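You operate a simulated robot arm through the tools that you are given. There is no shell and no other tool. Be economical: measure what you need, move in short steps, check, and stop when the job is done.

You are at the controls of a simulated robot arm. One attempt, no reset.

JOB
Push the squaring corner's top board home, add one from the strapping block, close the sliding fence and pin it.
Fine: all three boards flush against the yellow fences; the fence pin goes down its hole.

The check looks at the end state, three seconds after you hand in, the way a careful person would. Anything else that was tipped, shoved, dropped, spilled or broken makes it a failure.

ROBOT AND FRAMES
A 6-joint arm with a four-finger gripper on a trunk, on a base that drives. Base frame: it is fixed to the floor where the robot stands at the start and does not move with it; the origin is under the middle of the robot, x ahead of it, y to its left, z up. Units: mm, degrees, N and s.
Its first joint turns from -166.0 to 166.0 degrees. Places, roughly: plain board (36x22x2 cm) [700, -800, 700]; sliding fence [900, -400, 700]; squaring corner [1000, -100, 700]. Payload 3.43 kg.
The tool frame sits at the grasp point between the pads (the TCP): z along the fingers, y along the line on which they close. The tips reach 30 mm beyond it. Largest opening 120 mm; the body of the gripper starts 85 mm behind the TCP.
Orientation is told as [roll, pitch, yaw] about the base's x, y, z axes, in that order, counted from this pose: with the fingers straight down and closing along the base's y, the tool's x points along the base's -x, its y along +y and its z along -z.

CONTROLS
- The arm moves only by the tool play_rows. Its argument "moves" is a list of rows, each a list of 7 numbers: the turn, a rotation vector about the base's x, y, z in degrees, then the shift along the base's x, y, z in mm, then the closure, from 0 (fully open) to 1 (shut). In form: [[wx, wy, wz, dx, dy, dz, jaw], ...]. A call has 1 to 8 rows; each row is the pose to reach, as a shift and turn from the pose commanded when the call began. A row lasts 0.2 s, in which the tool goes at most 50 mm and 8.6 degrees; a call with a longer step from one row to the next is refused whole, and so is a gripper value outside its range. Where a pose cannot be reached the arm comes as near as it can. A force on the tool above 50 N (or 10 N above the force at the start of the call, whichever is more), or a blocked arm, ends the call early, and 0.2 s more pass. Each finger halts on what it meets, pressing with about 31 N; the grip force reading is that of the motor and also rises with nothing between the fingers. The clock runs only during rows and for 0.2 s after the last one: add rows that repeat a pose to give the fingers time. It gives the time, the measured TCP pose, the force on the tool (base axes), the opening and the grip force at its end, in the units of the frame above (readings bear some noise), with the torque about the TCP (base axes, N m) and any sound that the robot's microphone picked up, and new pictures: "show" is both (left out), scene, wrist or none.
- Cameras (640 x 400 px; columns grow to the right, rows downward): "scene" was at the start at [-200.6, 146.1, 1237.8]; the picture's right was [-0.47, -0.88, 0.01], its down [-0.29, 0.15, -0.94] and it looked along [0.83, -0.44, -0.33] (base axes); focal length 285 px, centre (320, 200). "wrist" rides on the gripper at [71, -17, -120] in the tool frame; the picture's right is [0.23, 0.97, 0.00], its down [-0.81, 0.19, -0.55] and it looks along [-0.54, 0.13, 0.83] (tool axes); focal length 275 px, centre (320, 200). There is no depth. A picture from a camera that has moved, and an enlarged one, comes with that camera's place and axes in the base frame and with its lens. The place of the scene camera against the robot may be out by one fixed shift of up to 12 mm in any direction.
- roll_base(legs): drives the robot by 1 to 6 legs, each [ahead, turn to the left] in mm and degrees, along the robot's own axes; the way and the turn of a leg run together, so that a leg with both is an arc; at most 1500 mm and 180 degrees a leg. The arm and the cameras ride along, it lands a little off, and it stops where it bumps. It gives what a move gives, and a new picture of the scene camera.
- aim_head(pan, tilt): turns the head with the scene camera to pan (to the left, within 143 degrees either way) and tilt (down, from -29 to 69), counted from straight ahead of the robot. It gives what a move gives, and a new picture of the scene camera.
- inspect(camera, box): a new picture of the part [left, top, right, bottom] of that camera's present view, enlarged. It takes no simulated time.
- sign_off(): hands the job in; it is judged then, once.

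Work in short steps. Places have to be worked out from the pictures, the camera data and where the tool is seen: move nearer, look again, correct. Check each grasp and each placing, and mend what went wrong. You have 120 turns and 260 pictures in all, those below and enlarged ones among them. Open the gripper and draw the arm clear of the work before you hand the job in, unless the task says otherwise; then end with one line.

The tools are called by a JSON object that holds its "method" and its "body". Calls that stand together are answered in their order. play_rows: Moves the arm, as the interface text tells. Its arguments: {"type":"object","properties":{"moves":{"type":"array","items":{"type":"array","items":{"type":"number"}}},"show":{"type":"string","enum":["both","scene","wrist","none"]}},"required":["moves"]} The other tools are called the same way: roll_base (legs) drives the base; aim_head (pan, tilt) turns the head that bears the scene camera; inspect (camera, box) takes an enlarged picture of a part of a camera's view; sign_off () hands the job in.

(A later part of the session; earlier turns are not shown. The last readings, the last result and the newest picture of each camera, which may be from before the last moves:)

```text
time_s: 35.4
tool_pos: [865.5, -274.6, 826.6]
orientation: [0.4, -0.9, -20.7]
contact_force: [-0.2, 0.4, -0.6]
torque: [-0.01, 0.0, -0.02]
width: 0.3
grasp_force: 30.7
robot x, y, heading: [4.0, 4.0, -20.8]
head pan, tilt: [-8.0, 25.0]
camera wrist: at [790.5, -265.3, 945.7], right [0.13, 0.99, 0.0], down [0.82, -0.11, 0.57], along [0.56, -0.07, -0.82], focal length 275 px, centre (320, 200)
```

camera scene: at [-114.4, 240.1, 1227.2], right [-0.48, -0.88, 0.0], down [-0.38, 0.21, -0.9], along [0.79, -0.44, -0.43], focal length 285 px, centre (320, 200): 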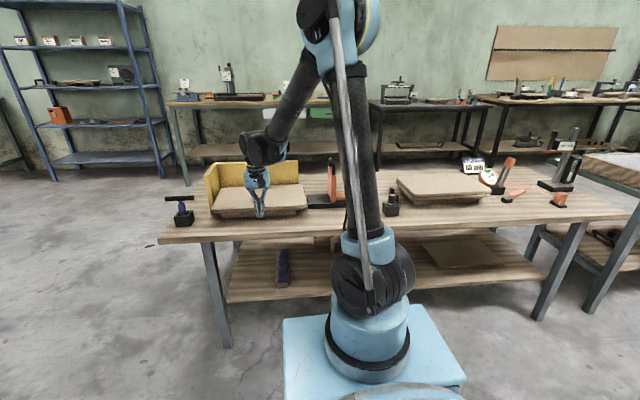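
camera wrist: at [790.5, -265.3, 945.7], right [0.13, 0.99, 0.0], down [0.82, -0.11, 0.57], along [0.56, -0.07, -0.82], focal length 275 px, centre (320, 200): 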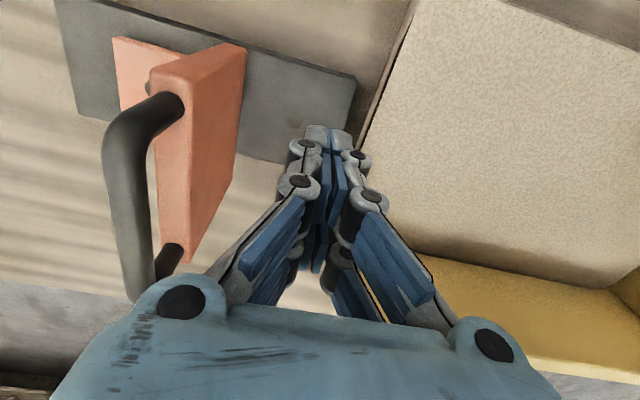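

Clear gap between board end and fence. I descend and approach the end in small steps along u.

{"method": "play_rows", "body": {"moves": [[0, 0, 0, 0, 0, -40, 1], [0, 0, 0, 0, 0, -80, 1], [0, 0, 0, 0, 0, -103, 1], [0, 0, 0, 2.8, 7.5, -103, 1], [0, 0, 0, 5.6, 15, -103, 1], [0, 0, 0, 7, 18.7, -103, 1], [0, 0, 0, 7, 18.7, -103, 1]], "show": "wrist"}}

```text
time_s: 37.0
tool_pos: [871.2, -255.1, 721.6]
orientation: [0.4, -0.8, -20.6]
contact_force: [-1.2, -2.9, 0.1]
torque: [-0.02, -0.01, -0.04]
width: 0.3
grasp_force: 30.6
robot x, y, heading: [5.7, 5.0, -21.1]
head pan, tilt: [-8.0, 25.0]
camera wrist: at [796.6, -246.1, 842.6], right [0.13, 0.99, 0.0], down [0.82, -0.11, 0.57], along [0.56, -0.07, -0.82], focal length 275 px, centre (320, 200)
```

wrist: 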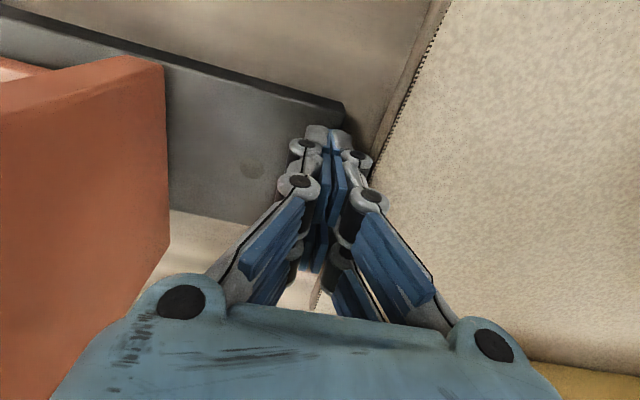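

Light contact (3 N). I push along u in 2 mm rows.

{"method": "play_rows", "body": {"moves": [[0, 0, 0, 0.7, 1.9, 0, 1], [0, 0, 0, 1.4, 3.7, 0, 1], [0, 0, 0, 2.1, 5.6, 0, 1], [0, 0, 0, 2.8, 7.5, 0, 1], [0, 0, 0, 3.5, 9.4, 0, 1], [0, 0, 0, 3.9, 10.3, 0, 1], [0, 0, 0, 3.9, 10.3, 0, 1]], "show": "none"}}

{"method": "play_rows", "body": {"moves": [[0, 0, 0, 0.4, 0.9, 0, 1], [0, 0, 0, 0.7, 1.9, 0, 1], [0, 0, 0, 1.1, 2.8, 0, 1], [0, 0, 0, 1.4, 3.7, 0, 1], [0, 0, 0, 1.4, 3.7, 0, 1]], "show": "wrist"}}

```text
time_s: 38.6
tool_pos: [873.8, -244.6, 722.6]
orientation: [0.4, -1.1, -20.8]
contact_force: [0.0, -2.2, -0.8]
torque: [0.0, 0.04, -0.07]
width: 0.0
grasp_force: 30.6
robot x, y, heading: [-0.2, 7.0, -20.8]
head pan, tilt: [-8.0, 25.0]
```

```text
time_s: 39.8
tool_pos: [876.9, -242.2, 723.1]
orientation: [0.5, -0.9, -20.8]
contact_force: [-1.0, -2.4, -0.9]
torque: [0.0, 0.03, -0.04]
width: 0.0
grasp_force: 30.8
robot x, y, heading: [-0.6, 3.1, -21.0]
head pan, tilt: [-8.0, 25.0]
camera wrist: at [802.2, -232.4, 843.6], right [0.13, 0.99, 0.0], down [0.82, -0.11, 0.57], along [0.56, -0.07, -0.82], focal length 275 px, centre (320, 200)
```

wrist: 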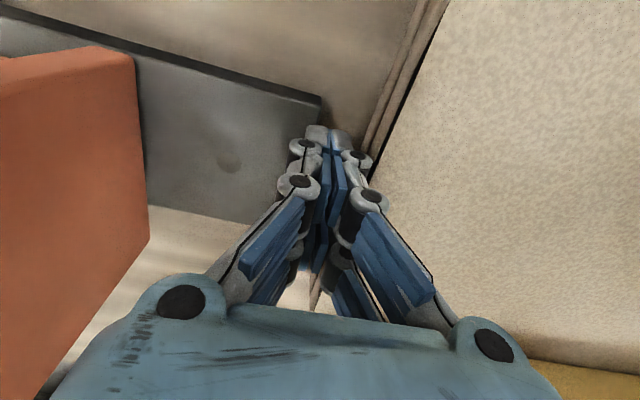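

Moving freely with ~3 N. Continue.

{"method": "play_rows", "body": {"moves": [[0, 0, 0, 0.4, 0.9, 0, 1], [0, 0, 0, 0.7, 1.9, 0, 1], [0, 0, 0, 1.1, 2.8, 0, 1], [0, 0, 0, 1.4, 3.7, 0, 1], [0, 0, 0, 1.8, 4.7, 0, 1], [0, 0, 0, 2.1, 5.6, 0, 1], [0, 0, 0, 2.1, 5.6, 0, 1]], "show": "wrist"}}

```text
time_s: 41.0
tool_pos: [869.0, -236.9, 733.7]
orientation: [0.1, -1.6, -20.9]
contact_force: [-1.1, -12.0, -4.6]
torque: [0.13, 0.29, -0.18]
width: 0.1
grasp_force: 31.2
robot x, y, heading: [6.3, 5.9, -20.8]
head pan, tilt: [-8.0, 25.0]
stopped in row 6: the force on the tool passed its limit at 53 N (the readings are from after the stop); the commanded pose is now the measured one
camera wrist: at [793.0, -226.8, 852.2], right [0.13, 0.99, -0.01], down [0.81, -0.11, 0.58], along [0.57, -0.08, -0.82], focal length 275 px, centre (320, 200)
```

wrist: 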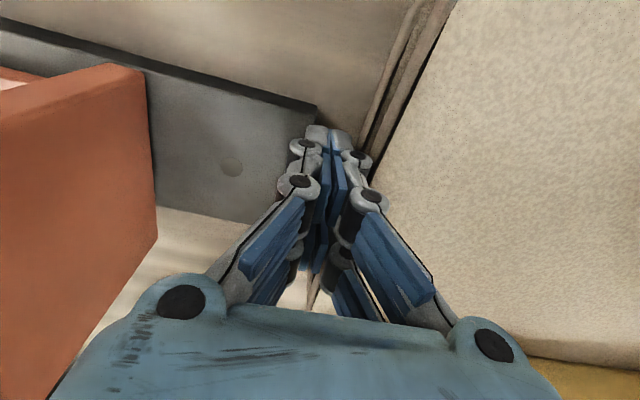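

Home in u (hard stop). I back off and rise to inspect.

{"method": "play_rows", "body": {"moves": [[0, 0, 0, -4, -10, 0, 1], [0, 0, 0, -10, -28, 0, 1], [0, 0.5, 0, -10, -28, 50, 1], [0.5, 1.5, 0, -10, -28, 95, 1], [0.5, 1.5, 0, -40, -28, 130, 1], [0.5, 1.5, 0, -80, -10, 150, 1], [0.5, 1.5, 0, -120, 10, 170, 1], [0.5, 1.5, 0, -120, 10, 170, 1]], "show": "both"}}

{"method": "inspect", "body": {"camera": "scene", "box": [195, 155, 325, 225]}}

```text
time_s: 42.8
tool_pos: [748.2, -229.2, 904.1]
orientation: [0.1, 0.0, -20.8]
contact_force: [-0.3, 0.0, -1.4]
torque: [-0.03, 0.04, -0.02]
width: 0.1
grasp_force: 30.8
robot x, y, heading: [4.3, 5.2, -20.9]
head pan, tilt: [-8.0, 25.0]
camera scene: at [-114.7, 240.1, 1227.2], right [-0.48, -0.88, 0.0], down [-0.38, 0.21, -0.9], along [0.79, -0.44, -0.43], focal length 285 px, centre (320, 200)
camera wrist: at [676.0, -218.6, 1026.0], right [0.13, 0.99, 0.0], down [0.83, -0.11, 0.55], along [0.55, -0.07, -0.83], focal length 275 px, centre (320, 200)
```

scene: 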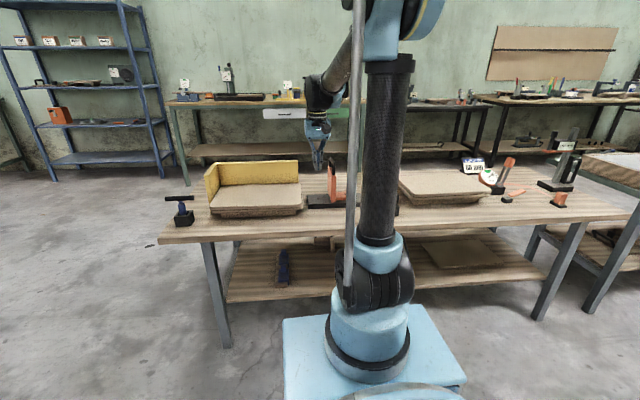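
wrist: 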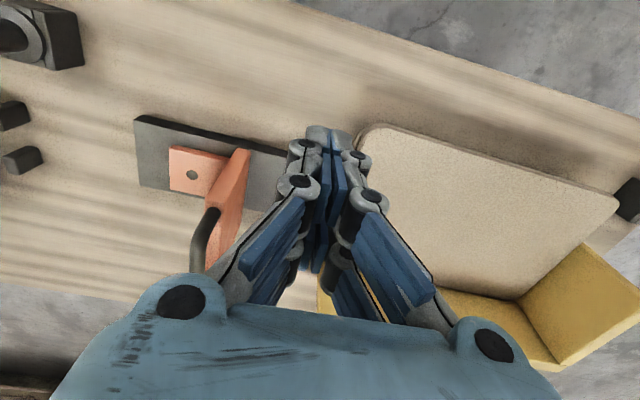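

```text
4.92 times, centred on (260, 190) of scene
camera zoom: at [-114.7, 240.1, 1227.2], right [-0.48, -0.88, 0.0], down [-0.38, 0.21, -0.9], along [0.79, -0.44, -0.43], focal length 1405 px, centre (615, 249)
```

zoom: 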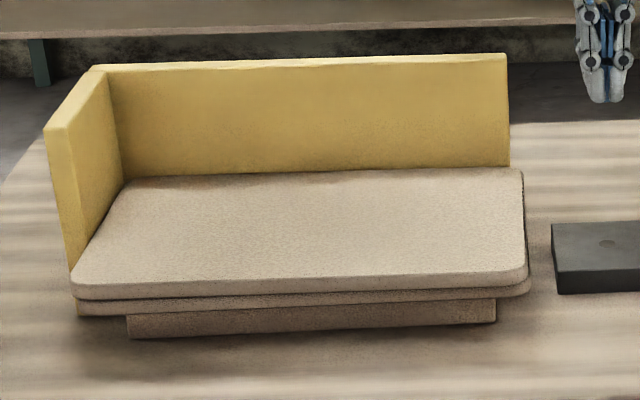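

Top board is home in both directions. Now to the strapping block: go behind the stack's far edge (n≈1032, u≈−549) to slide its top board toward me.

{"method": "play_rows", "body": {"moves": [[0, 0, 0, 4, -46, 0, 1], [0, 0, 0, 8, -93, 0, 1], [0, 0, 0, 12, -140, 0, 1], [0, 0, 0, 16, -187, 0, 1], [0, 0, 0, 20, -234, 0, 1], [0, 0, 0, 24, -281, 0, 1], [0, 0, 0, 28, -328, 0, 1], [0, 0, 0, 32, -375, 0, 1]], "show": "none"}}

{"method": "play_rows", "body": {"moves": [[0, 0, 0, 4, -46, 0, 1], [0, 0, 0, 8, -93, 0, 1], [0, 0, 0, 12, -140, -10, 1], [0, 0, 0, 16, -187, -20, 1], [0, 0, 0, 20, -234, -40, 1], [0, 0, 0, 24, -281, -60, 1], [0, 0, 0, 24, -281, -80, 1], [0, 0, 0, 24, -281, -80, 1]], "show": "both"}}

```text
time_s: 44.6
tool_pos: [777.4, -602.8, 905.3]
orientation: [0.2, 0.0, -21.0]
contact_force: [-0.5, 0.6, 0.6]
torque: [-0.04, -0.04, -0.04]
width: 0.0
grasp_force: 30.8
robot x, y, heading: [2.2, 5.3, -21.3]
head pan, tilt: [-8.0, 25.0]
```

```text
refused: row 5 steps farther than a row can; nothing moved
```

{"method": "play_rows", "body": {"moves": [[0, 0, 0, 4, -46, 0, 1], [0, 0, 0, 8, -93, 0, 1], [0, 0, 0, 12, -140, -10, 1], [0, 0, 0, 16, -187, -20, 1], [0, 0, 0, 20, -232, -35, 1], [0, 0, 0, 24, -275, -50, 1], [0, 0, 0, 26, -283, -80, 1], [0, 0, 0, 26, -283, -80, 1]], "show": "both"}}

```text
time_s: 46.4
tool_pos: [807.4, -883.4, 823.5]
orientation: [0.1, -0.1, -20.9]
contact_force: [0.6, -0.7, 0.7]
torque: [0.02, 0.01, -0.01]
width: 0.0
grasp_force: 30.3
robot x, y, heading: [-0.1, 7.9, -20.8]
head pan, tilt: [-8.0, 25.0]
camera scene: at [-114.7, 240.0, 1227.3], right [-0.48, -0.88, 0.0], down [-0.38, 0.21, -0.9], along [0.79, -0.44, -0.43], focal length 285 px, centre (320, 200)
camera wrist: at [734.5, -874.5, 945.0], right [0.13, 0.99, 0.0], down [0.83, -0.11, 0.55], along [0.55, -0.07, -0.83], focal length 275 px, centre (320, 200)
```

scene: 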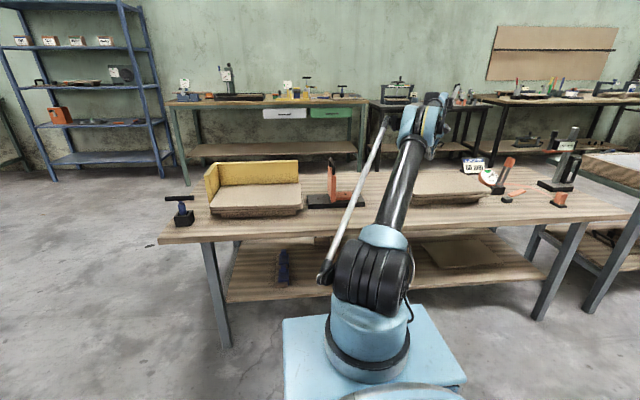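
wrist: 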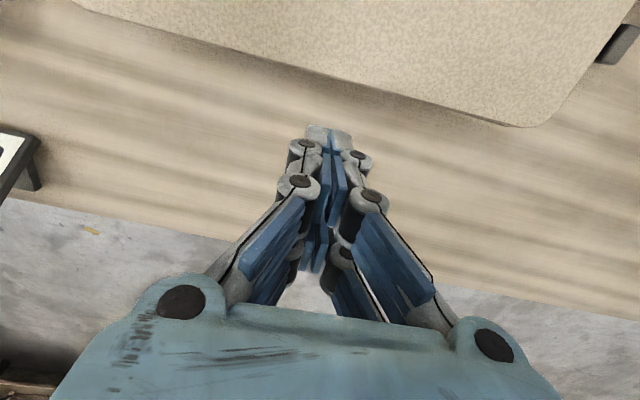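

The fingers are 27 mm beyond the far edge. I descend to tip height ~710 and approach.

{"method": "play_rows", "body": {"moves": [[0, 0, 0, 0, 0, -42, 1], [0, 0, 0, 0, 0, -83, 1], [0, 0, 0, -9.4, 3.5, -83, 1], [0, 0, 0, -18.7, 7, -83, 1], [0, 0, 0, -22.5, 8.4, -83, 1], [0, 0, 0, -24.4, 9.1, -83, 1], [0, 0, 0, -26.2, 9.8, -83, 1], [0, 0, 0, -28.1, 10.5, -83, 1]], "show": "wrist"}}

```text
time_s: 48.2
tool_pos: [778.3, -873.8, 741.2]
orientation: [0.1, 0.1, -20.9]
contact_force: [4.5, -1.3, 5.8]
torque: [0.04, 0.03, -0.03]
width: 6.1
grasp_force: 31.4
robot x, y, heading: [1.6, 6.0, -20.9]
head pan, tilt: [-8.0, 25.0]
camera wrist: at [706.4, -863.9, 862.7], right [0.13, 0.99, 0.0], down [0.83, -0.11, 0.55], along [0.55, -0.07, -0.83], focal length 275 px, centre (320, 200)
```

wrist: 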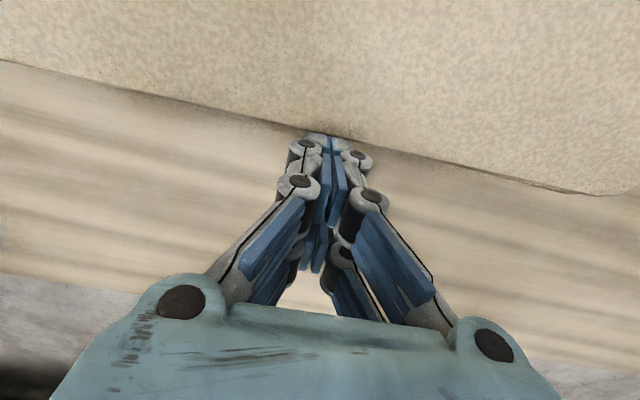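

Contact at the edge (4.5 N in −n direction), though the fingers got wedged a little. I continue a few mm slightly lower.

{"method": "play_rows", "body": {"moves": [[0, 0, 0, 1, -0.4, 0, 1], [0, 0, 0, 1.9, -0.7, -2, 1], [0, 0, 0, 1.9, -0.7, -3, 1], [0, 0, 0, 0, 0, -3, 1], [0, 0, 0, -1.9, 0.7, -3, 1], [0, 0, 0, -3.7, 1.4, -3, 1], [0, 0, 0, -5.6, 2.1, -3, 1]], "show": "wrist"}}

{"method": "inspect", "body": {"camera": "wrist", "box": [260, 90, 420, 190]}}

```text
time_s: 49.2
tool_pos: [771.7, -870.6, 751.8]
orientation: [-0.1, -0.9, -20.9]
contact_force: [1.9, -1.3, -2.6]
torque: [0.09, 0.11, 0.01]
width: 0.0
grasp_force: 31.0
robot x, y, heading: [2.9, 4.1, -20.8]
head pan, tilt: [-8.0, 25.0]
stopped in row 4: the force on the tool passed its limit at 56 N (the readings are from after the stop); the commanded pose is now the measured one
camera wrist: at [697.1, -860.8, 871.7], right [0.13, 0.99, 0.0], down [0.82, -0.11, 0.56], along [0.56, -0.08, -0.83], focal length 275 px, centre (320, 200)
```

wrist: 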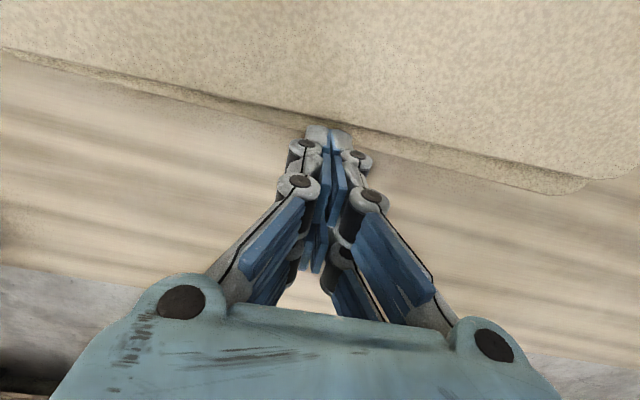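

```text
4.00 times, centred on (340, 140) of wrist
camera zoom: at [697.1, -860.8, 871.7], right [0.13, 0.99, 0.0], down [0.82, -0.11, 0.56], along [0.56, -0.08, -0.83], focal length 1101 px, centre (240, 440)
```

zoom: 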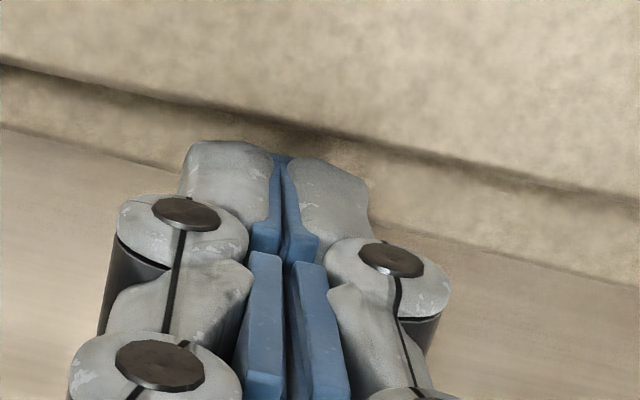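

The top board has already slid ~12 mm and the tip had pressed on the lower board (its top ≈ z 710). I raise the tip to ~716 and keep sliding the top board toward me.

{"method": "play_rows", "body": {"moves": [[0, 0.8, 0, 0, 0, -5, 1], [0, 0.8, 0, -2.8, 1, -5, 1], [0, 0.8, 0, -5.6, 2.1, -5, 1], [0, 0.8, 0, -8.4, 3.1, -5, 1], [0, 0.8, 0, -11.2, 4.2, -5, 1], [0, 0.8, 0, -14, 5.2, -5, 1], [0, 0.8, 0, -16.8, 6.3, -5, 1], [0, 0.8, 0, -16.8, 6.3, -5, 1]], "show": "wrist"}}

```text
time_s: 51.0
tool_pos: [754.4, -864.8, 748.7]
orientation: [-0.3, -0.1, -21.0]
contact_force: [2.2, -1.6, 0.4]
torque: [-0.02, -0.02, -0.02]
width: 6.1
grasp_force: 30.9
robot x, y, heading: [1.5, 2.9, -21.0]
head pan, tilt: [-8.0, 25.0]
camera wrist: at [682.0, -854.6, 868.6], right [0.13, 0.99, -0.01], down [0.83, -0.11, 0.55], along [0.55, -0.08, -0.83], focal length 275 px, centre (320, 200)
```

wrist: 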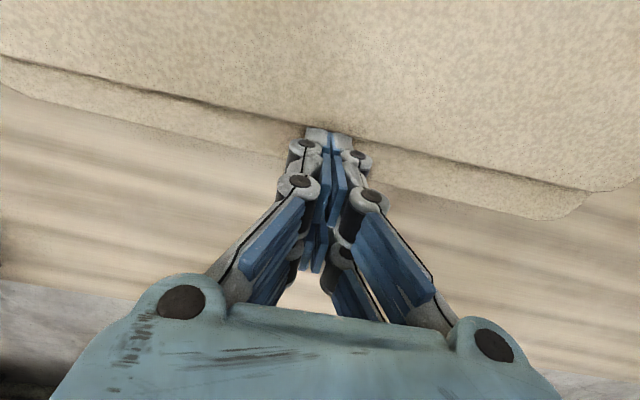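

Slides nicely at ~3 N. Continue ~44 mm more.

{"method": "play_rows", "body": {"moves": [[0, 0, 0, -5, 1.9, 0, 1], [0, 0, 0, -10, 3.7, 0, 1], [0, 0, 0, -15, 5.6, 0, 1], [0, 0, 0, -20, 7.5, 0, 1], [0, 0, 0, -25, 9.4, 0, 1], [0, 0, 0, -30, 11.2, 0, 1], [0, 0, 0, -35, 13.1, 0, 1], [0, 0, 0, -41, 15.3, 0, 1]], "show": "both"}}

{"method": "inspect", "body": {"camera": "scene", "box": [390, 150, 520, 230]}}

```text
time_s: 52.8
tool_pos: [712.7, -850.4, 747.6]
orientation: [-0.2, -0.1, -21.0]
contact_force: [1.2, 0.2, 0.0]
torque: [-0.01, -0.05, -0.02]
width: 0.4
grasp_force: 31.4
robot x, y, heading: [1.4, 5.0, -20.9]
head pan, tilt: [-8.0, 25.0]
camera scene: at [-114.5, 240.0, 1227.3], right [-0.48, -0.88, 0.0], down [-0.38, 0.21, -0.9], along [0.79, -0.44, -0.43], focal length 285 px, centre (320, 200)
camera wrist: at [640.5, -839.7, 868.1], right [0.13, 0.99, -0.01], down [0.83, -0.11, 0.55], along [0.55, -0.08, -0.83], focal length 275 px, centre (320, 200)
```

scene: 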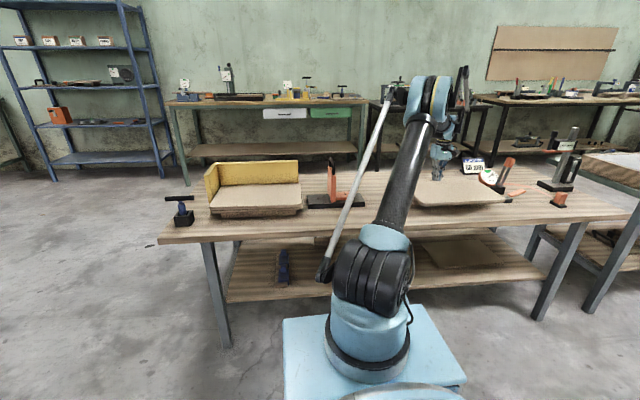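
wrist: 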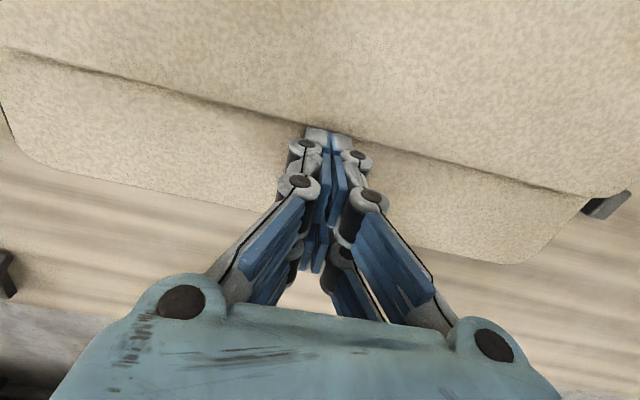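

```text
4.92 times, centred on (455, 190) of scene
camera zoom: at [-114.5, 240.0, 1227.3], right [-0.48, -0.88, 0.0], down [-0.38, 0.21, -0.9], along [0.79, -0.44, -0.43], focal length 1405 px, centre (-345, 249)
```

zoom: 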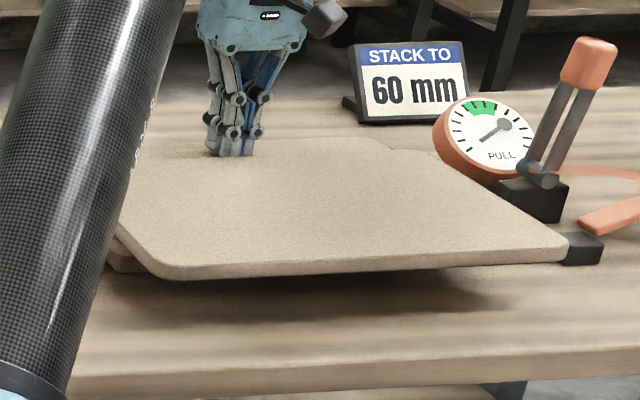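

The top board now overhangs ~70 mm on the near side. I lift off and go back over to the near side.

{"method": "play_rows", "body": {"moves": [[0, 0, 0, 4, -1.5, 20, 1], [0, 0, 0, 4, -1.5, 65, 1], [0, 0, 0, 4, -1.5, 110, 1], [0, 0, 0, -25, 10, 145, 1], [0, 0, 0, -65, 24, 165, 1], [0, 0, 0, -110, 40, 170, 1], [0, 0, 0, -155, 57, 170, 0.6], [0, 0, 0, -200, 73, 170, 0.5]], "show": "none"}}

{"method": "play_rows", "body": {"moves": [[-4.9, -4.9, 4.9, -35, 13, 0, 0.5], [-9.8, -9.8, 9.8, -70, 26, 0, 0.5], [-14.7, -14.7, 14.7, -105, 40, 0, 0.5], [-19.6, -19.6, 19.6, -140, 53, 0, 0.5], [-24.5, -24.5, 24.5, -140, 53, 0, 0.5], [-29.4, -29.4, 29.4, -140, 53, 0, 0.5], [-34.3, -34.3, 34.3, -140, 53, 0, 0.5]], "show": "none"}}

```text
time_s: 54.6
tool_pos: [511.7, -776.6, 915.9]
orientation: [-0.3, -0.1, -20.9]
contact_force: [0.6, -0.2, -0.2]
torque: [0.02, 0.05, 0.01]
width: 60.0
grasp_force: 0.1
robot x, y, heading: [2.4, 4.6, -20.8]
head pan, tilt: [-8.0, 25.0]
```

```text
time_s: 56.2
tool_pos: [374.1, -723.1, 918.1]
orientation: [-36.9, -33.2, 27.0]
contact_force: [-0.4, 0.3, -1.2]
torque: [0.02, 0.0, 0.01]
width: 60.0
grasp_force: 0.1
robot x, y, heading: [-0.0, 7.9, -20.7]
head pan, tilt: [-8.0, 25.0]
```

I used bench axes for the turn instead of base axes; I have computed the remaining correction turn (64.6°) and apply it in place.

{"method": "play_rows", "body": {"moves": [[-7.2, -2.3, 2.9, 0, 0, 0, 0.5], [-14.4, -4.6, 5.8, 0, 0, 0, 0.5], [-21.5, -6.9, 8.7, 0, 0, 0, 0.5], [-28.7, -9.2, 11.6, 0, 0, 0, 0.5], [-35.9, -11.6, 14.4, 0, 0, 0, 0.5], [-43.1, -13.9, 17.3, 0, 0, 0, 0.5], [-50.2, -16.2, 20.2, 0, 0, 0, 0.5], [-57.4, -18.5, 23.1, 0, 0, 0, 0.5]], "show": "both"}}

```text
time_s: 58.0
tool_pos: [376.9, -724.2, 917.4]
orientation: [-88.9, -7.2, 69.5]
contact_force: [0.0, -0.1, -0.1]
torque: [-0.02, 0.02, -0.01]
width: 60.2
grasp_force: 0.1
out of reach, approached as far as the arm can: row 8
robot x, y, heading: [3.4, 5.4, -20.9]
head pan, tilt: [-8.0, 25.0]
camera scene: at [-114.8, 240.1, 1227.2], right [-0.48, -0.88, 0.0], down [-0.38, 0.21, -0.9], along [0.79, -0.44, -0.43], focal length 285 px, centre (320, 200)
camera wrist: at [237.9, -750.0, 928.7], right [-0.05, -0.09, -0.99], down [-0.23, 0.97, -0.08], along [0.97, 0.23, -0.07], focal length 275 px, centre (320, 200)
```

scene: 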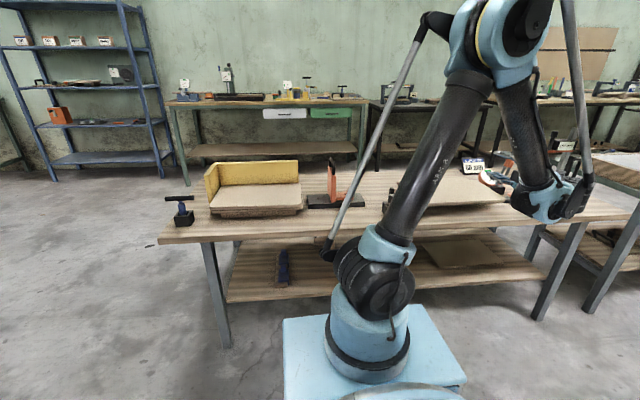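
wrist: 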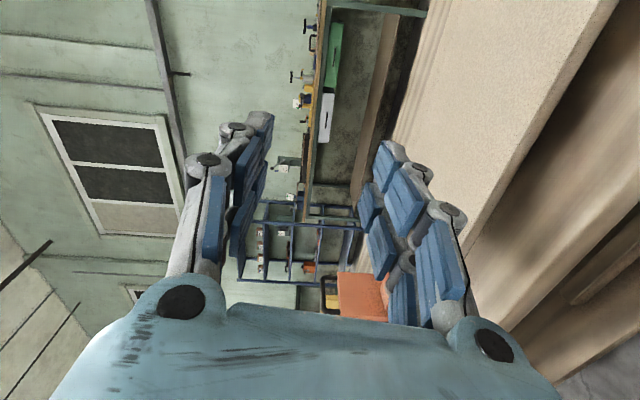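

The last bit of roll was at a joint limit here. I move toward the pre-grasp pose, where it may be reachable, and add the remaining −7.5° about n.

{"method": "play_rows", "body": {"moves": [[0, 0, 0, 8, -3, -45, 0.5], [0, 0, 0, 16, -6, -90, 0.5], [0, 0, 0, 26, -10, -135, 0.5], [-2, 0.8, 0, 36, -14, -170, 0.5], [-4.5, 1.7, 0, 46, -19, -190, 0.5], [-7, 2.6, 0, 54, -23, -199, 0.5], [-7, 2.6, 0, 54, -23, -199, 0.5]], "show": "both"}}

```text
time_s: 59.6
tool_pos: [429.3, -743.9, 720.9]
orientation: [-86.9, -6.5, 68.9]
contact_force: [0.6, 0.6, -0.5]
torque: [0.01, 0.02, 0.0]
width: 60.0
grasp_force: 0.0
out of reach, approached as far as the arm can: row 5, 6, 7
robot x, y, heading: [-1.0, 4.0, -21.1]
head pan, tilt: [-8.0, 25.0]
camera scene: at [-114.7, 240.1, 1227.2], right [-0.48, -0.88, 0.0], down [-0.38, 0.21, -0.9], along [0.79, -0.44, -0.43], focal length 285 px, centre (320, 200)
camera wrist: at [291.6, -770.6, 736.0], right [-0.09, -0.09, -0.99], down [-0.23, 0.97, -0.07], along [0.97, 0.22, -0.11], focal length 275 px, centre (320, 200)
```

scene: 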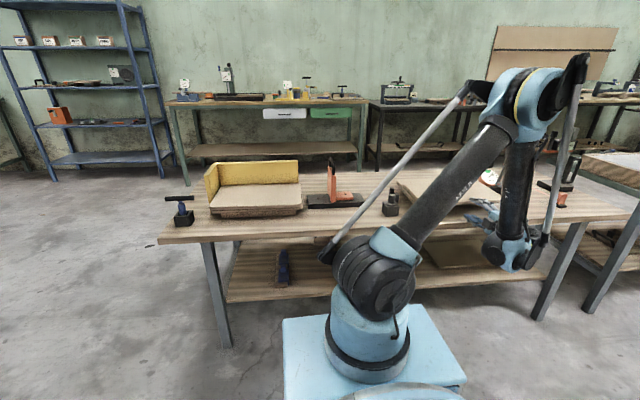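
wrist: 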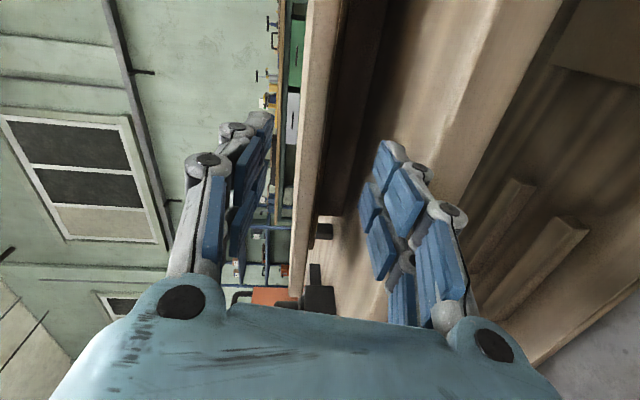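

Orientation is limited by the last joint about 7° short this way round. The pads bracket the board nicely otherwise; I turn the gripper the other way about its own axis (≈172°), staying clear of the board.

{"method": "play_rows", "body": {"moves": [[7.7, -2.9, 0, 0, 0, 0, 0.5], [15.4, -5.7, 0, 0, 0, 0, 0.5], [23, -8.6, 0, 0, 0, 0, 0.5], [30.7, -11.5, 0, 0, 0, 0, 0.5], [38.4, -14.4, 0, 0, 0, 0, 0.5], [46.1, -17.2, 0, 0, 0, 0, 0.5], [53.8, -20.1, 0, 0, 0, 0, 0.5], [61.4, -23, 0, 0, 0, 0, 0.5]], "show": "none"}}

{"method": "play_rows", "body": {"moves": [[7.7, -2.9, 0, 0, 0, 0, 0.5], [15.4, -5.7, 0, 0, 0, 0, 0.5], [23, -8.6, 0, 0, 0, 0, 0.5], [30.7, -11.5, 0, 0, 0, 0, 0.5], [38.4, -14.4, 0, 0, 0, 0, 0.5], [46.1, -17.2, 0, 0, 0, 0, 0.5], [53.8, -20.1, 0, 0, 0, 0, 0.5], [61.4, -23, 0, 0, 0, 0, 0.5]], "show": "none"}}

{"method": "play_rows", "body": {"moves": [[7.7, -2.9, 0, 0, 0, 0, 0.5], [15.4, -5.7, 0, 0, 0, 0, 0.5], [23, -8.6, 0, 0, 0, 0, 0.5], [30.7, -11.5, 0, 0, 0, 0, 0.5], [38.4, -14.4, 0, 0, 0, 0, 0.5], [38.4, -14.4, 0, 0, 0, 0, 0.5]], "show": "both"}}

```text
time_s: 61.4
tool_pos: [430.1, -745.5, 721.7]
orientation: [-85.3, -72.4, 67.7]
contact_force: [-0.4, -0.3, 0.5]
torque: [-0.01, -0.03, -0.02]
width: 60.3
grasp_force: 0.2
robot x, y, heading: [2.8, 5.8, -21.0]
head pan, tilt: [-8.0, 25.0]
```

```text
time_s: 63.2
tool_pos: [429.2, -746.2, 721.0]
orientation: [92.5, -42.2, -109.9]
contact_force: [0.3, 0.5, 0.8]
torque: [0.01, 0.0, 0.0]
width: 60.1
grasp_force: 0.0
robot x, y, heading: [4.7, 3.5, -20.7]
head pan, tilt: [-8.0, 25.0]
```

```text
time_s: 64.6
tool_pos: [429.4, -745.7, 720.1]
orientation: [92.8, -1.1, -109.9]
contact_force: [-0.8, 0.3, -0.6]
torque: [0.01, -0.01, 0.03]
width: 59.8
grasp_force: 0.0
robot x, y, heading: [3.0, 5.6, -20.8]
head pan, tilt: [-8.0, 25.0]
camera scene: at [-114.7, 240.1, 1227.2], right [-0.48, -0.88, 0.0], down [-0.38, 0.21, -0.9], along [0.79, -0.44, -0.43], focal length 285 px, centre (320, 200)
camera wrist: at [341.1, -638.7, 698.3], right [0.04, 0.25, 0.97], down [-0.8, -0.57, 0.18], along [0.59, -0.78, 0.18], focal length 275 px, centre (320, 200)
```

scene: 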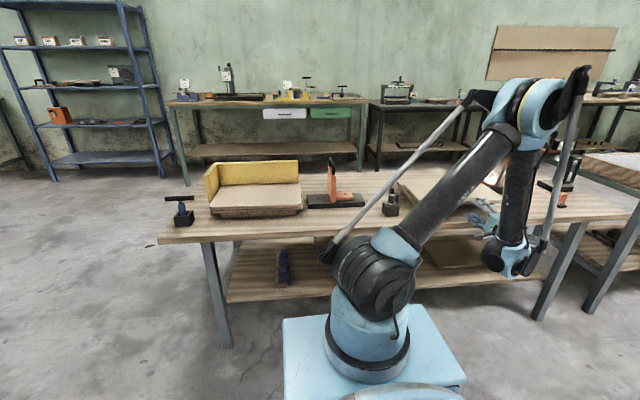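
wrist: 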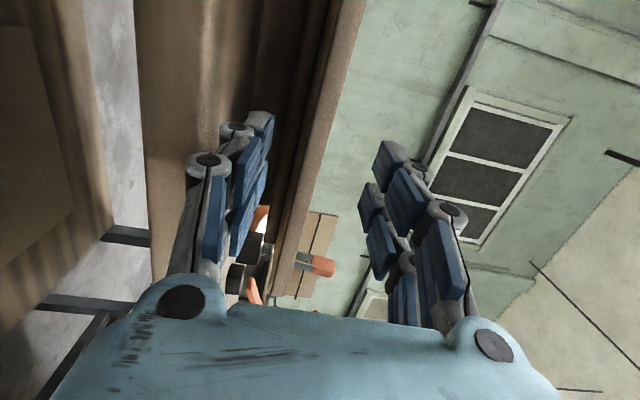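

This way round is reachable. Tool is horizontal, pads above and below the overhang. I correct 3° of pitch and go in along n.

{"method": "play_rows", "body": {"moves": [[0.5, 1.4, 0, 15, -5.6, -1, 0.5], [1.05, 2.8, 0, 30, -11.2, -2, 0.5], [1.05, 2.8, 0, 45, -16.8, -2, 0.5], [1.05, 2.8, 0, 55, -20.5, -2, 0.5], [1.05, 2.8, 0, 65, -24.3, -2, 0.5], [1.05, 2.8, 0, 65, -24.3, -2, 0.5]], "show": "both"}}

{"method": "inspect", "body": {"camera": "scene", "box": [390, 150, 560, 260]}}

```text
time_s: 66.0
tool_pos: [493.2, -770.2, 718.7]
orientation: [89.9, -1.3, -110.0]
contact_force: [-0.8, -0.3, -0.5]
torque: [-0.01, -0.01, -0.02]
width: 60.3
grasp_force: 0.1
robot x, y, heading: [4.9, 5.3, -20.9]
head pan, tilt: [-8.0, 25.0]
camera scene: at [-114.7, 240.1, 1227.2], right [-0.48, -0.88, 0.0], down [-0.38, 0.21, -0.9], along [0.79, -0.44, -0.43], focal length 285 px, centre (320, 200)
camera wrist: at [405.8, -662.2, 701.1], right [0.09, 0.24, 0.97], down [-0.79, -0.57, 0.21], along [0.6, -0.79, 0.14], focal length 275 px, centre (320, 200)
```

scene: 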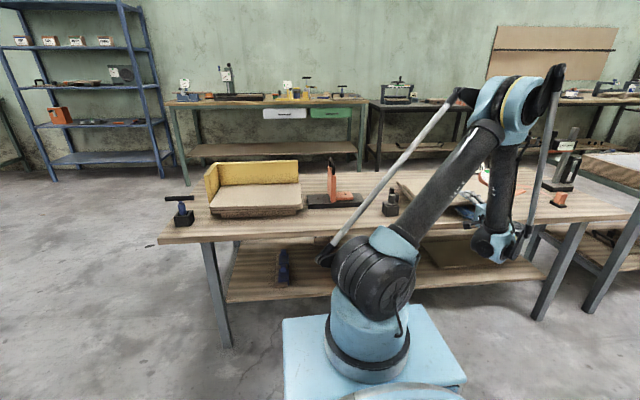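
wrist: 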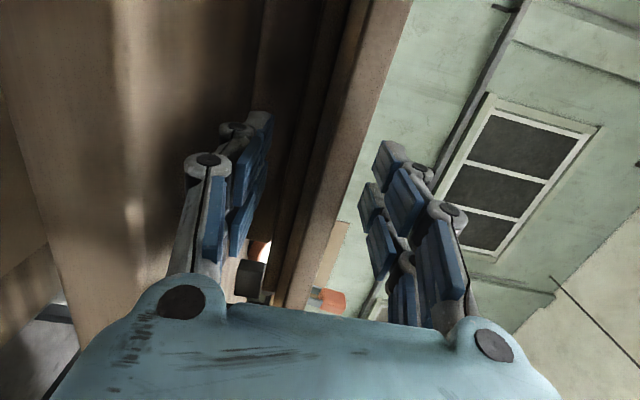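

```text
3.64 times, centred on (475, 205) of scene
camera zoom: at [-114.7, 240.1, 1227.2], right [-0.48, -0.88, 0.0], down [-0.38, 0.21, -0.9], along [0.79, -0.44, -0.43], focal length 1038 px, centre (-244, 182)
```

zoom: 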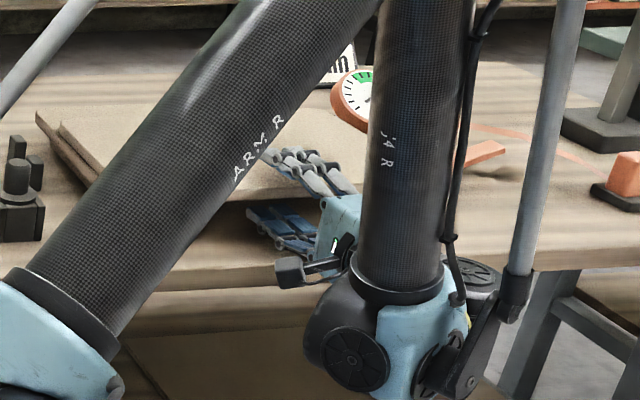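

Board lies between the pads. I go 36 mm further in and close.

{"method": "play_rows", "body": {"moves": [[0, 0, 0, 11, -4.2, 0, 0.5], [0, 0, 0, 22, -8.4, 0, 0.5], [0, 0, 0, 33.7, -12.6, 0, 0.5], [0, 0, 0, 33.7, -12.6, 0, 0.5]], "show": "wrist"}}

{"method": "play_rows", "body": {"moves": [[0, 0, 0, 0, 0, 0, 0.6], [0, 0, 0, 0, 0, 0, 0.7], [0, 0, 0, 0, 0, 0, 0.8], [0, 0, 0, 0, 0, 0, 0.9], [0, 0, 0, 0, 0, 0, 1], [0, 0, 0, 0, 0, 0, 1]], "show": "wrist"}}

```text
time_s: 67.0
tool_pos: [527.9, -782.3, 719.2]
orientation: [89.8, -1.3, -110.1]
contact_force: [1.2, -0.1, 0.0]
torque: [-0.02, 0.03, 0.01]
width: 60.0
grasp_force: 0.0
robot x, y, heading: [3.2, 5.1, -21.0]
head pan, tilt: [-8.0, 25.0]
camera wrist: at [439.3, -674.8, 702.2], right [0.09, 0.24, 0.97], down [-0.8, -0.57, 0.21], along [0.6, -0.79, 0.14], focal length 275 px, centre (320, 200)
```

wrist: 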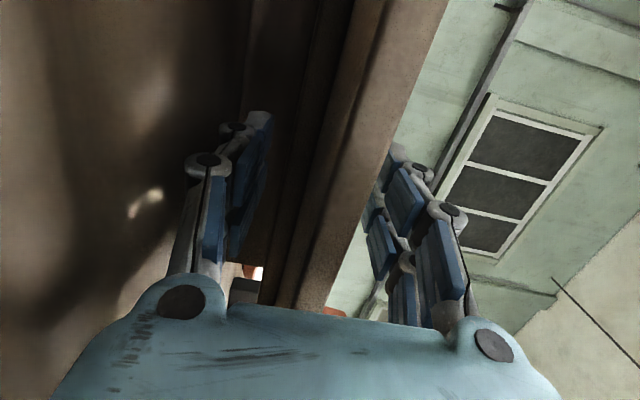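

```text
time_s: 68.4
tool_pos: [526.5, -782.3, 719.4]
orientation: [89.9, -1.3, -109.9]
contact_force: [-0.6, -0.5, -5.0]
torque: [0.48, -0.15, -0.06]
width: 29.8
grasp_force: 30.9
robot x, y, heading: [4.0, 7.3, -20.7]
head pan, tilt: [-8.0, 25.0]
camera wrist: at [439.3, -674.9, 702.0], right [0.09, 0.24, 0.97], down [-0.8, -0.57, 0.21], along [0.6, -0.79, 0.14], focal length 275 px, centre (320, 200)
```

wrist: 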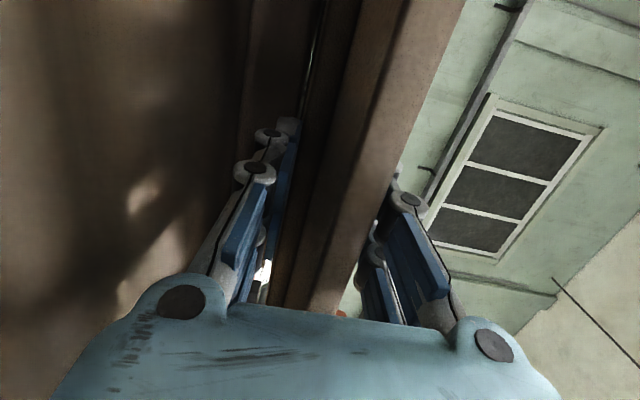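

Width stopped at 30 mm, more than one board's 20 mm. I look closer before lifting.

{"method": "inspect", "body": {"camera": "wrist", "box": [220, 60, 460, 320]}}

{"method": "inspect", "body": {"camera": "scene", "box": [420, 165, 510, 235]}}

```text
1.54 times, centred on (340, 190) of wrist
camera zoom: at [439.3, -674.9, 702.0], right [0.09, 0.24, 0.97], down [-0.8, -0.57, 0.21], along [0.6, -0.79, 0.14], focal length 424 px, centre (289, 215)
```

zoom: 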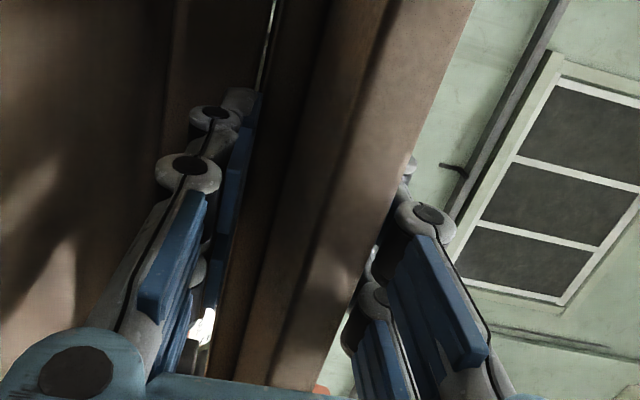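

```text
5.71 times, centred on (465, 200) of scene
camera zoom: at [-114.6, 239.8, 1227.3], right [-0.48, -0.88, 0.0], down [-0.38, 0.21, -0.9], along [0.79, -0.44, -0.43], focal length 1631 px, centre (-509, 200)
```

zoom: 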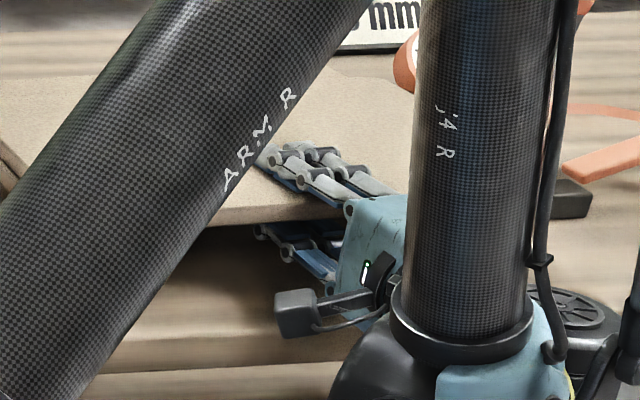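

I lift slightly (20 mm) to see what comes along.

{"method": "play_rows", "body": {"moves": [[0, 0, 0, 0, 0, 5, 1], [0, 0, 0, 0, 0, 10, 1], [0, 0, 0, 0, 0, 15, 1], [0, 0, 0, 0, 0, 20, 1], [0, 0, 0, 0, 0, 20, 1]], "show": "both"}}

{"method": "inspect", "body": {"camera": "scene", "box": [380, 150, 530, 240]}}

```text
time_s: 69.6
tool_pos: [527.7, -783.2, 738.5]
orientation: [89.9, -1.3, -110.1]
contact_force: [-0.5, 0.2, -8.7]
torque: [0.43, 0.43, 0.16]
width: 29.9
grasp_force: 30.2
robot x, y, heading: [2.5, 6.2, -20.9]
head pan, tilt: [-8.0, 25.0]
camera scene: at [-114.5, 239.8, 1227.3], right [-0.48, -0.88, 0.0], down [-0.38, 0.21, -0.9], along [0.79, -0.44, -0.43], focal length 285 px, centre (320, 200)
camera wrist: at [439.0, -674.8, 721.0], right [0.09, 0.24, 0.97], down [-0.79, -0.57, 0.21], along [0.6, -0.79, 0.14], focal length 275 px, centre (320, 200)
```

scene: 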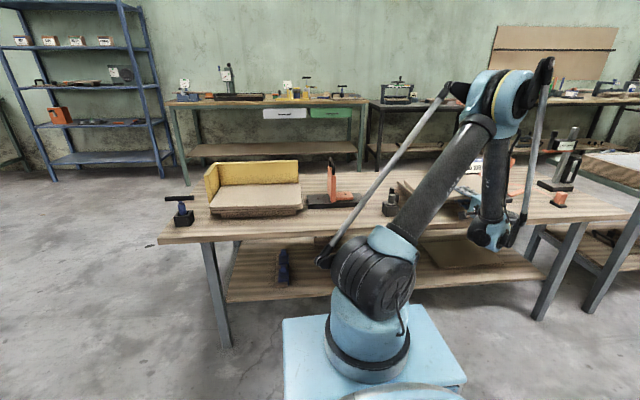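
wrist: 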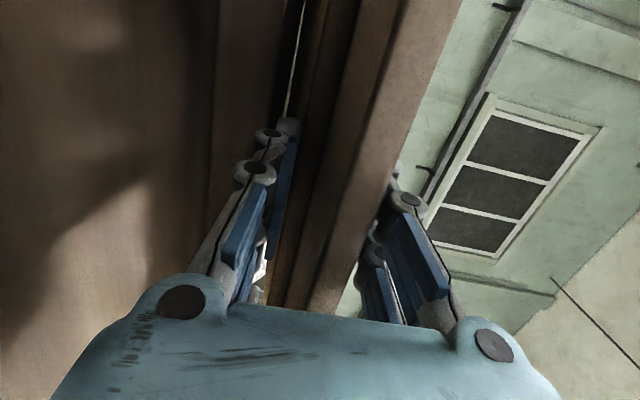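

```text
4.27 times, centred on (455, 195) of scene
camera zoom: at [-114.5, 239.8, 1227.3], right [-0.48, -0.88, 0.0], down [-0.38, 0.21, -0.9], along [0.79, -0.44, -0.43], focal length 1218 px, centre (-256, 221)
```

zoom: 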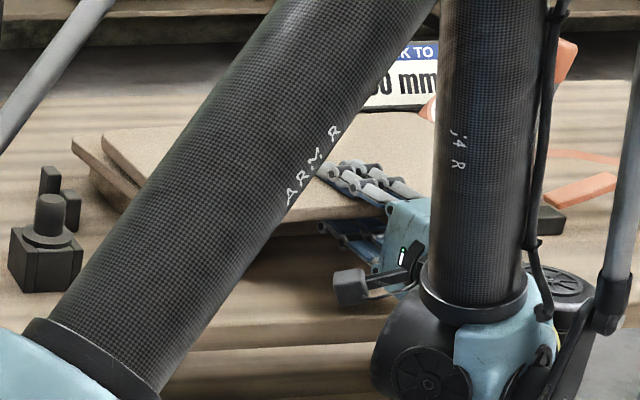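

Only the top board rises, with ~9 N of load. I lift further and check that the grip holds.

{"method": "play_rows", "body": {"moves": [[0, 0, 0, 0, 0, 10, 1], [0, 0, 0, 0, 0, 25, 1], [0, 0, 0, 0, 0, 40, 1], [0, 0, 0, 0, 0, 55, 1], [0, 0, 0, 0, 0, 70, 1], [0, 0, 0, 0, 0, 85, 1], [0, 0, 0, 0, 0, 100, 1], [0, 0, 0, 0, 0, 100, 1]], "show": "both"}}

{"method": "inspect", "body": {"camera": "scene", "box": [380, 130, 560, 240]}}

```text
time_s: 71.4
tool_pos: [529.8, -783.1, 839.2]
orientation: [89.8, -1.2, -110.0]
contact_force: [-0.1, -0.4, -4.8]
torque: [0.09, 0.28, 0.02]
width: 15.1
grasp_force: 30.8
robot x, y, heading: [0.3, 0.9, -20.7]
head pan, tilt: [-8.0, 25.0]
camera scene: at [-114.6, 239.9, 1227.3], right [-0.48, -0.88, 0.0], down [-0.38, 0.21, -0.9], along [0.79, -0.44, -0.43], focal length 285 px, centre (320, 200)
camera wrist: at [440.5, -674.9, 822.1], right [0.09, 0.24, 0.97], down [-0.79, -0.57, 0.21], along [0.6, -0.79, 0.14], focal length 275 px, centre (320, 200)
```

scene: 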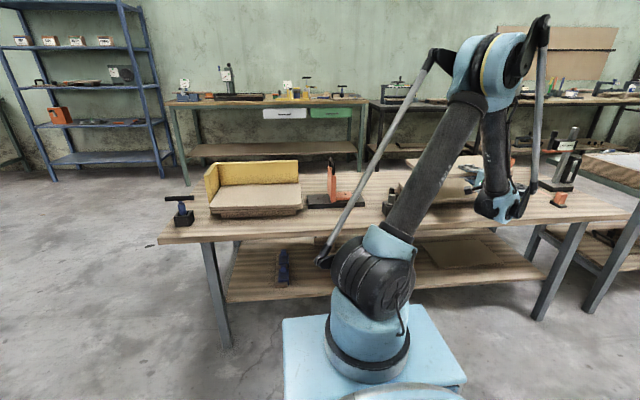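
wrist: 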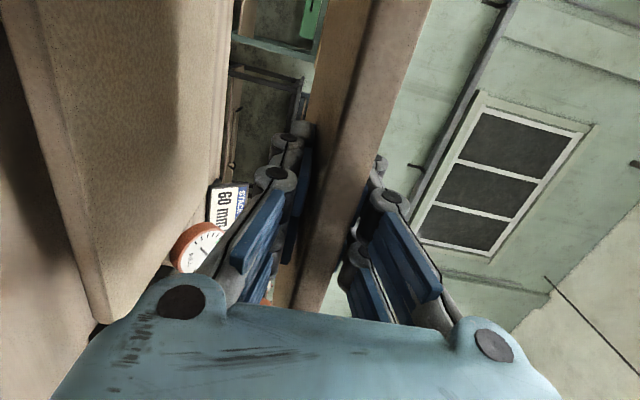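

```text
3.56 times, centred on (470, 185) of scene
camera zoom: at [-114.6, 239.9, 1227.3], right [-0.48, -0.88, 0.0], down [-0.38, 0.21, -0.9], along [0.79, -0.44, -0.43], focal length 1015 px, centre (-213, 253)
```

zoom: 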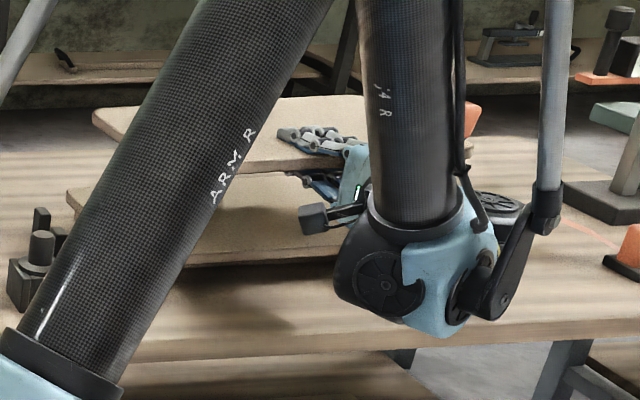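

The grip now shows 15 mm — one 15 mm board — so earlier the second board had also been caught and has slipped back; I'll check it later. The held board is level. I raise it well above the fence.

{"method": "play_rows", "body": {"moves": [[0, 0, 0, 0, 0, 20, 1], [0, 0, 0, 0, 0, 45, 1], [0, 0, 0, 0, 0, 70, 1], [0, 0, 0, 0, 0, 95, 1], [0, 0, 0, 0, 0, 115, 1], [0, 0, 0, 0, 0, 125, 1], [0, 0, 0, 0, 0, 125, 1]], "show": "both"}}

{"method": "inspect", "body": {"camera": "scene", "box": [380, 130, 560, 240]}}

```text
time_s: 73.0
tool_pos: [531.0, -783.4, 965.2]
orientation: [89.9, -1.3, -110.0]
contact_force: [0.5, -0.6, -4.4]
torque: [0.07, 0.3, -0.01]
width: 14.8
grasp_force: 30.9
robot x, y, heading: [0.8, 5.9, -20.9]
head pan, tilt: [-8.0, 25.0]
camera scene: at [-114.6, 239.9, 1227.3], right [-0.48, -0.88, 0.0], down [-0.38, 0.21, -0.9], along [0.79, -0.44, -0.43], focal length 285 px, centre (320, 200)
camera wrist: at [441.0, -674.6, 947.4], right [0.09, 0.24, 0.97], down [-0.8, -0.57, 0.21], along [0.6, -0.79, 0.14], focal length 275 px, centre (320, 200)
```

scene: 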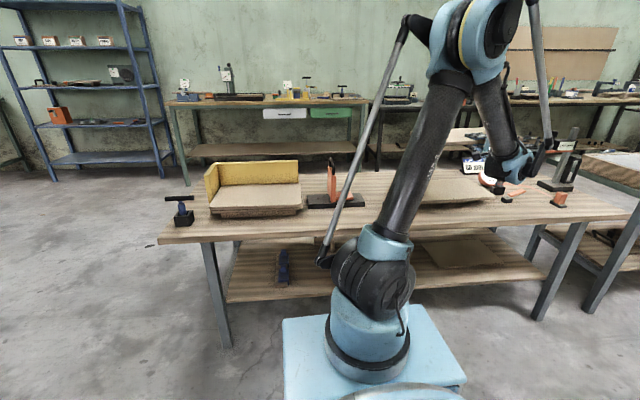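
wrist: 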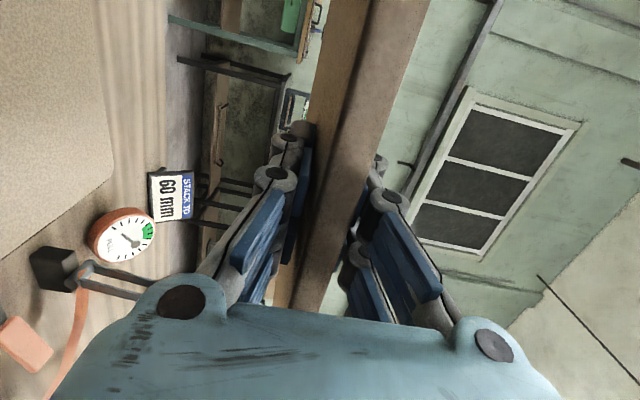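

```text
3.56 times, centred on (470, 185) of scene
camera zoom: at [-114.6, 239.9, 1227.3], right [-0.48, -0.88, 0.0], down [-0.38, 0.21, -0.9], along [0.79, -0.44, -0.43], focal length 1015 px, centre (-213, 253)
```

zoom: 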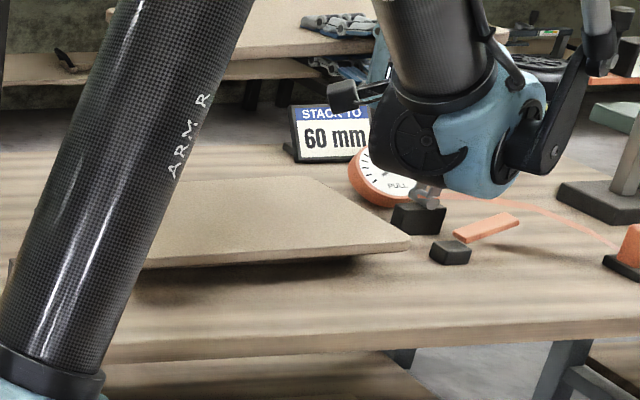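

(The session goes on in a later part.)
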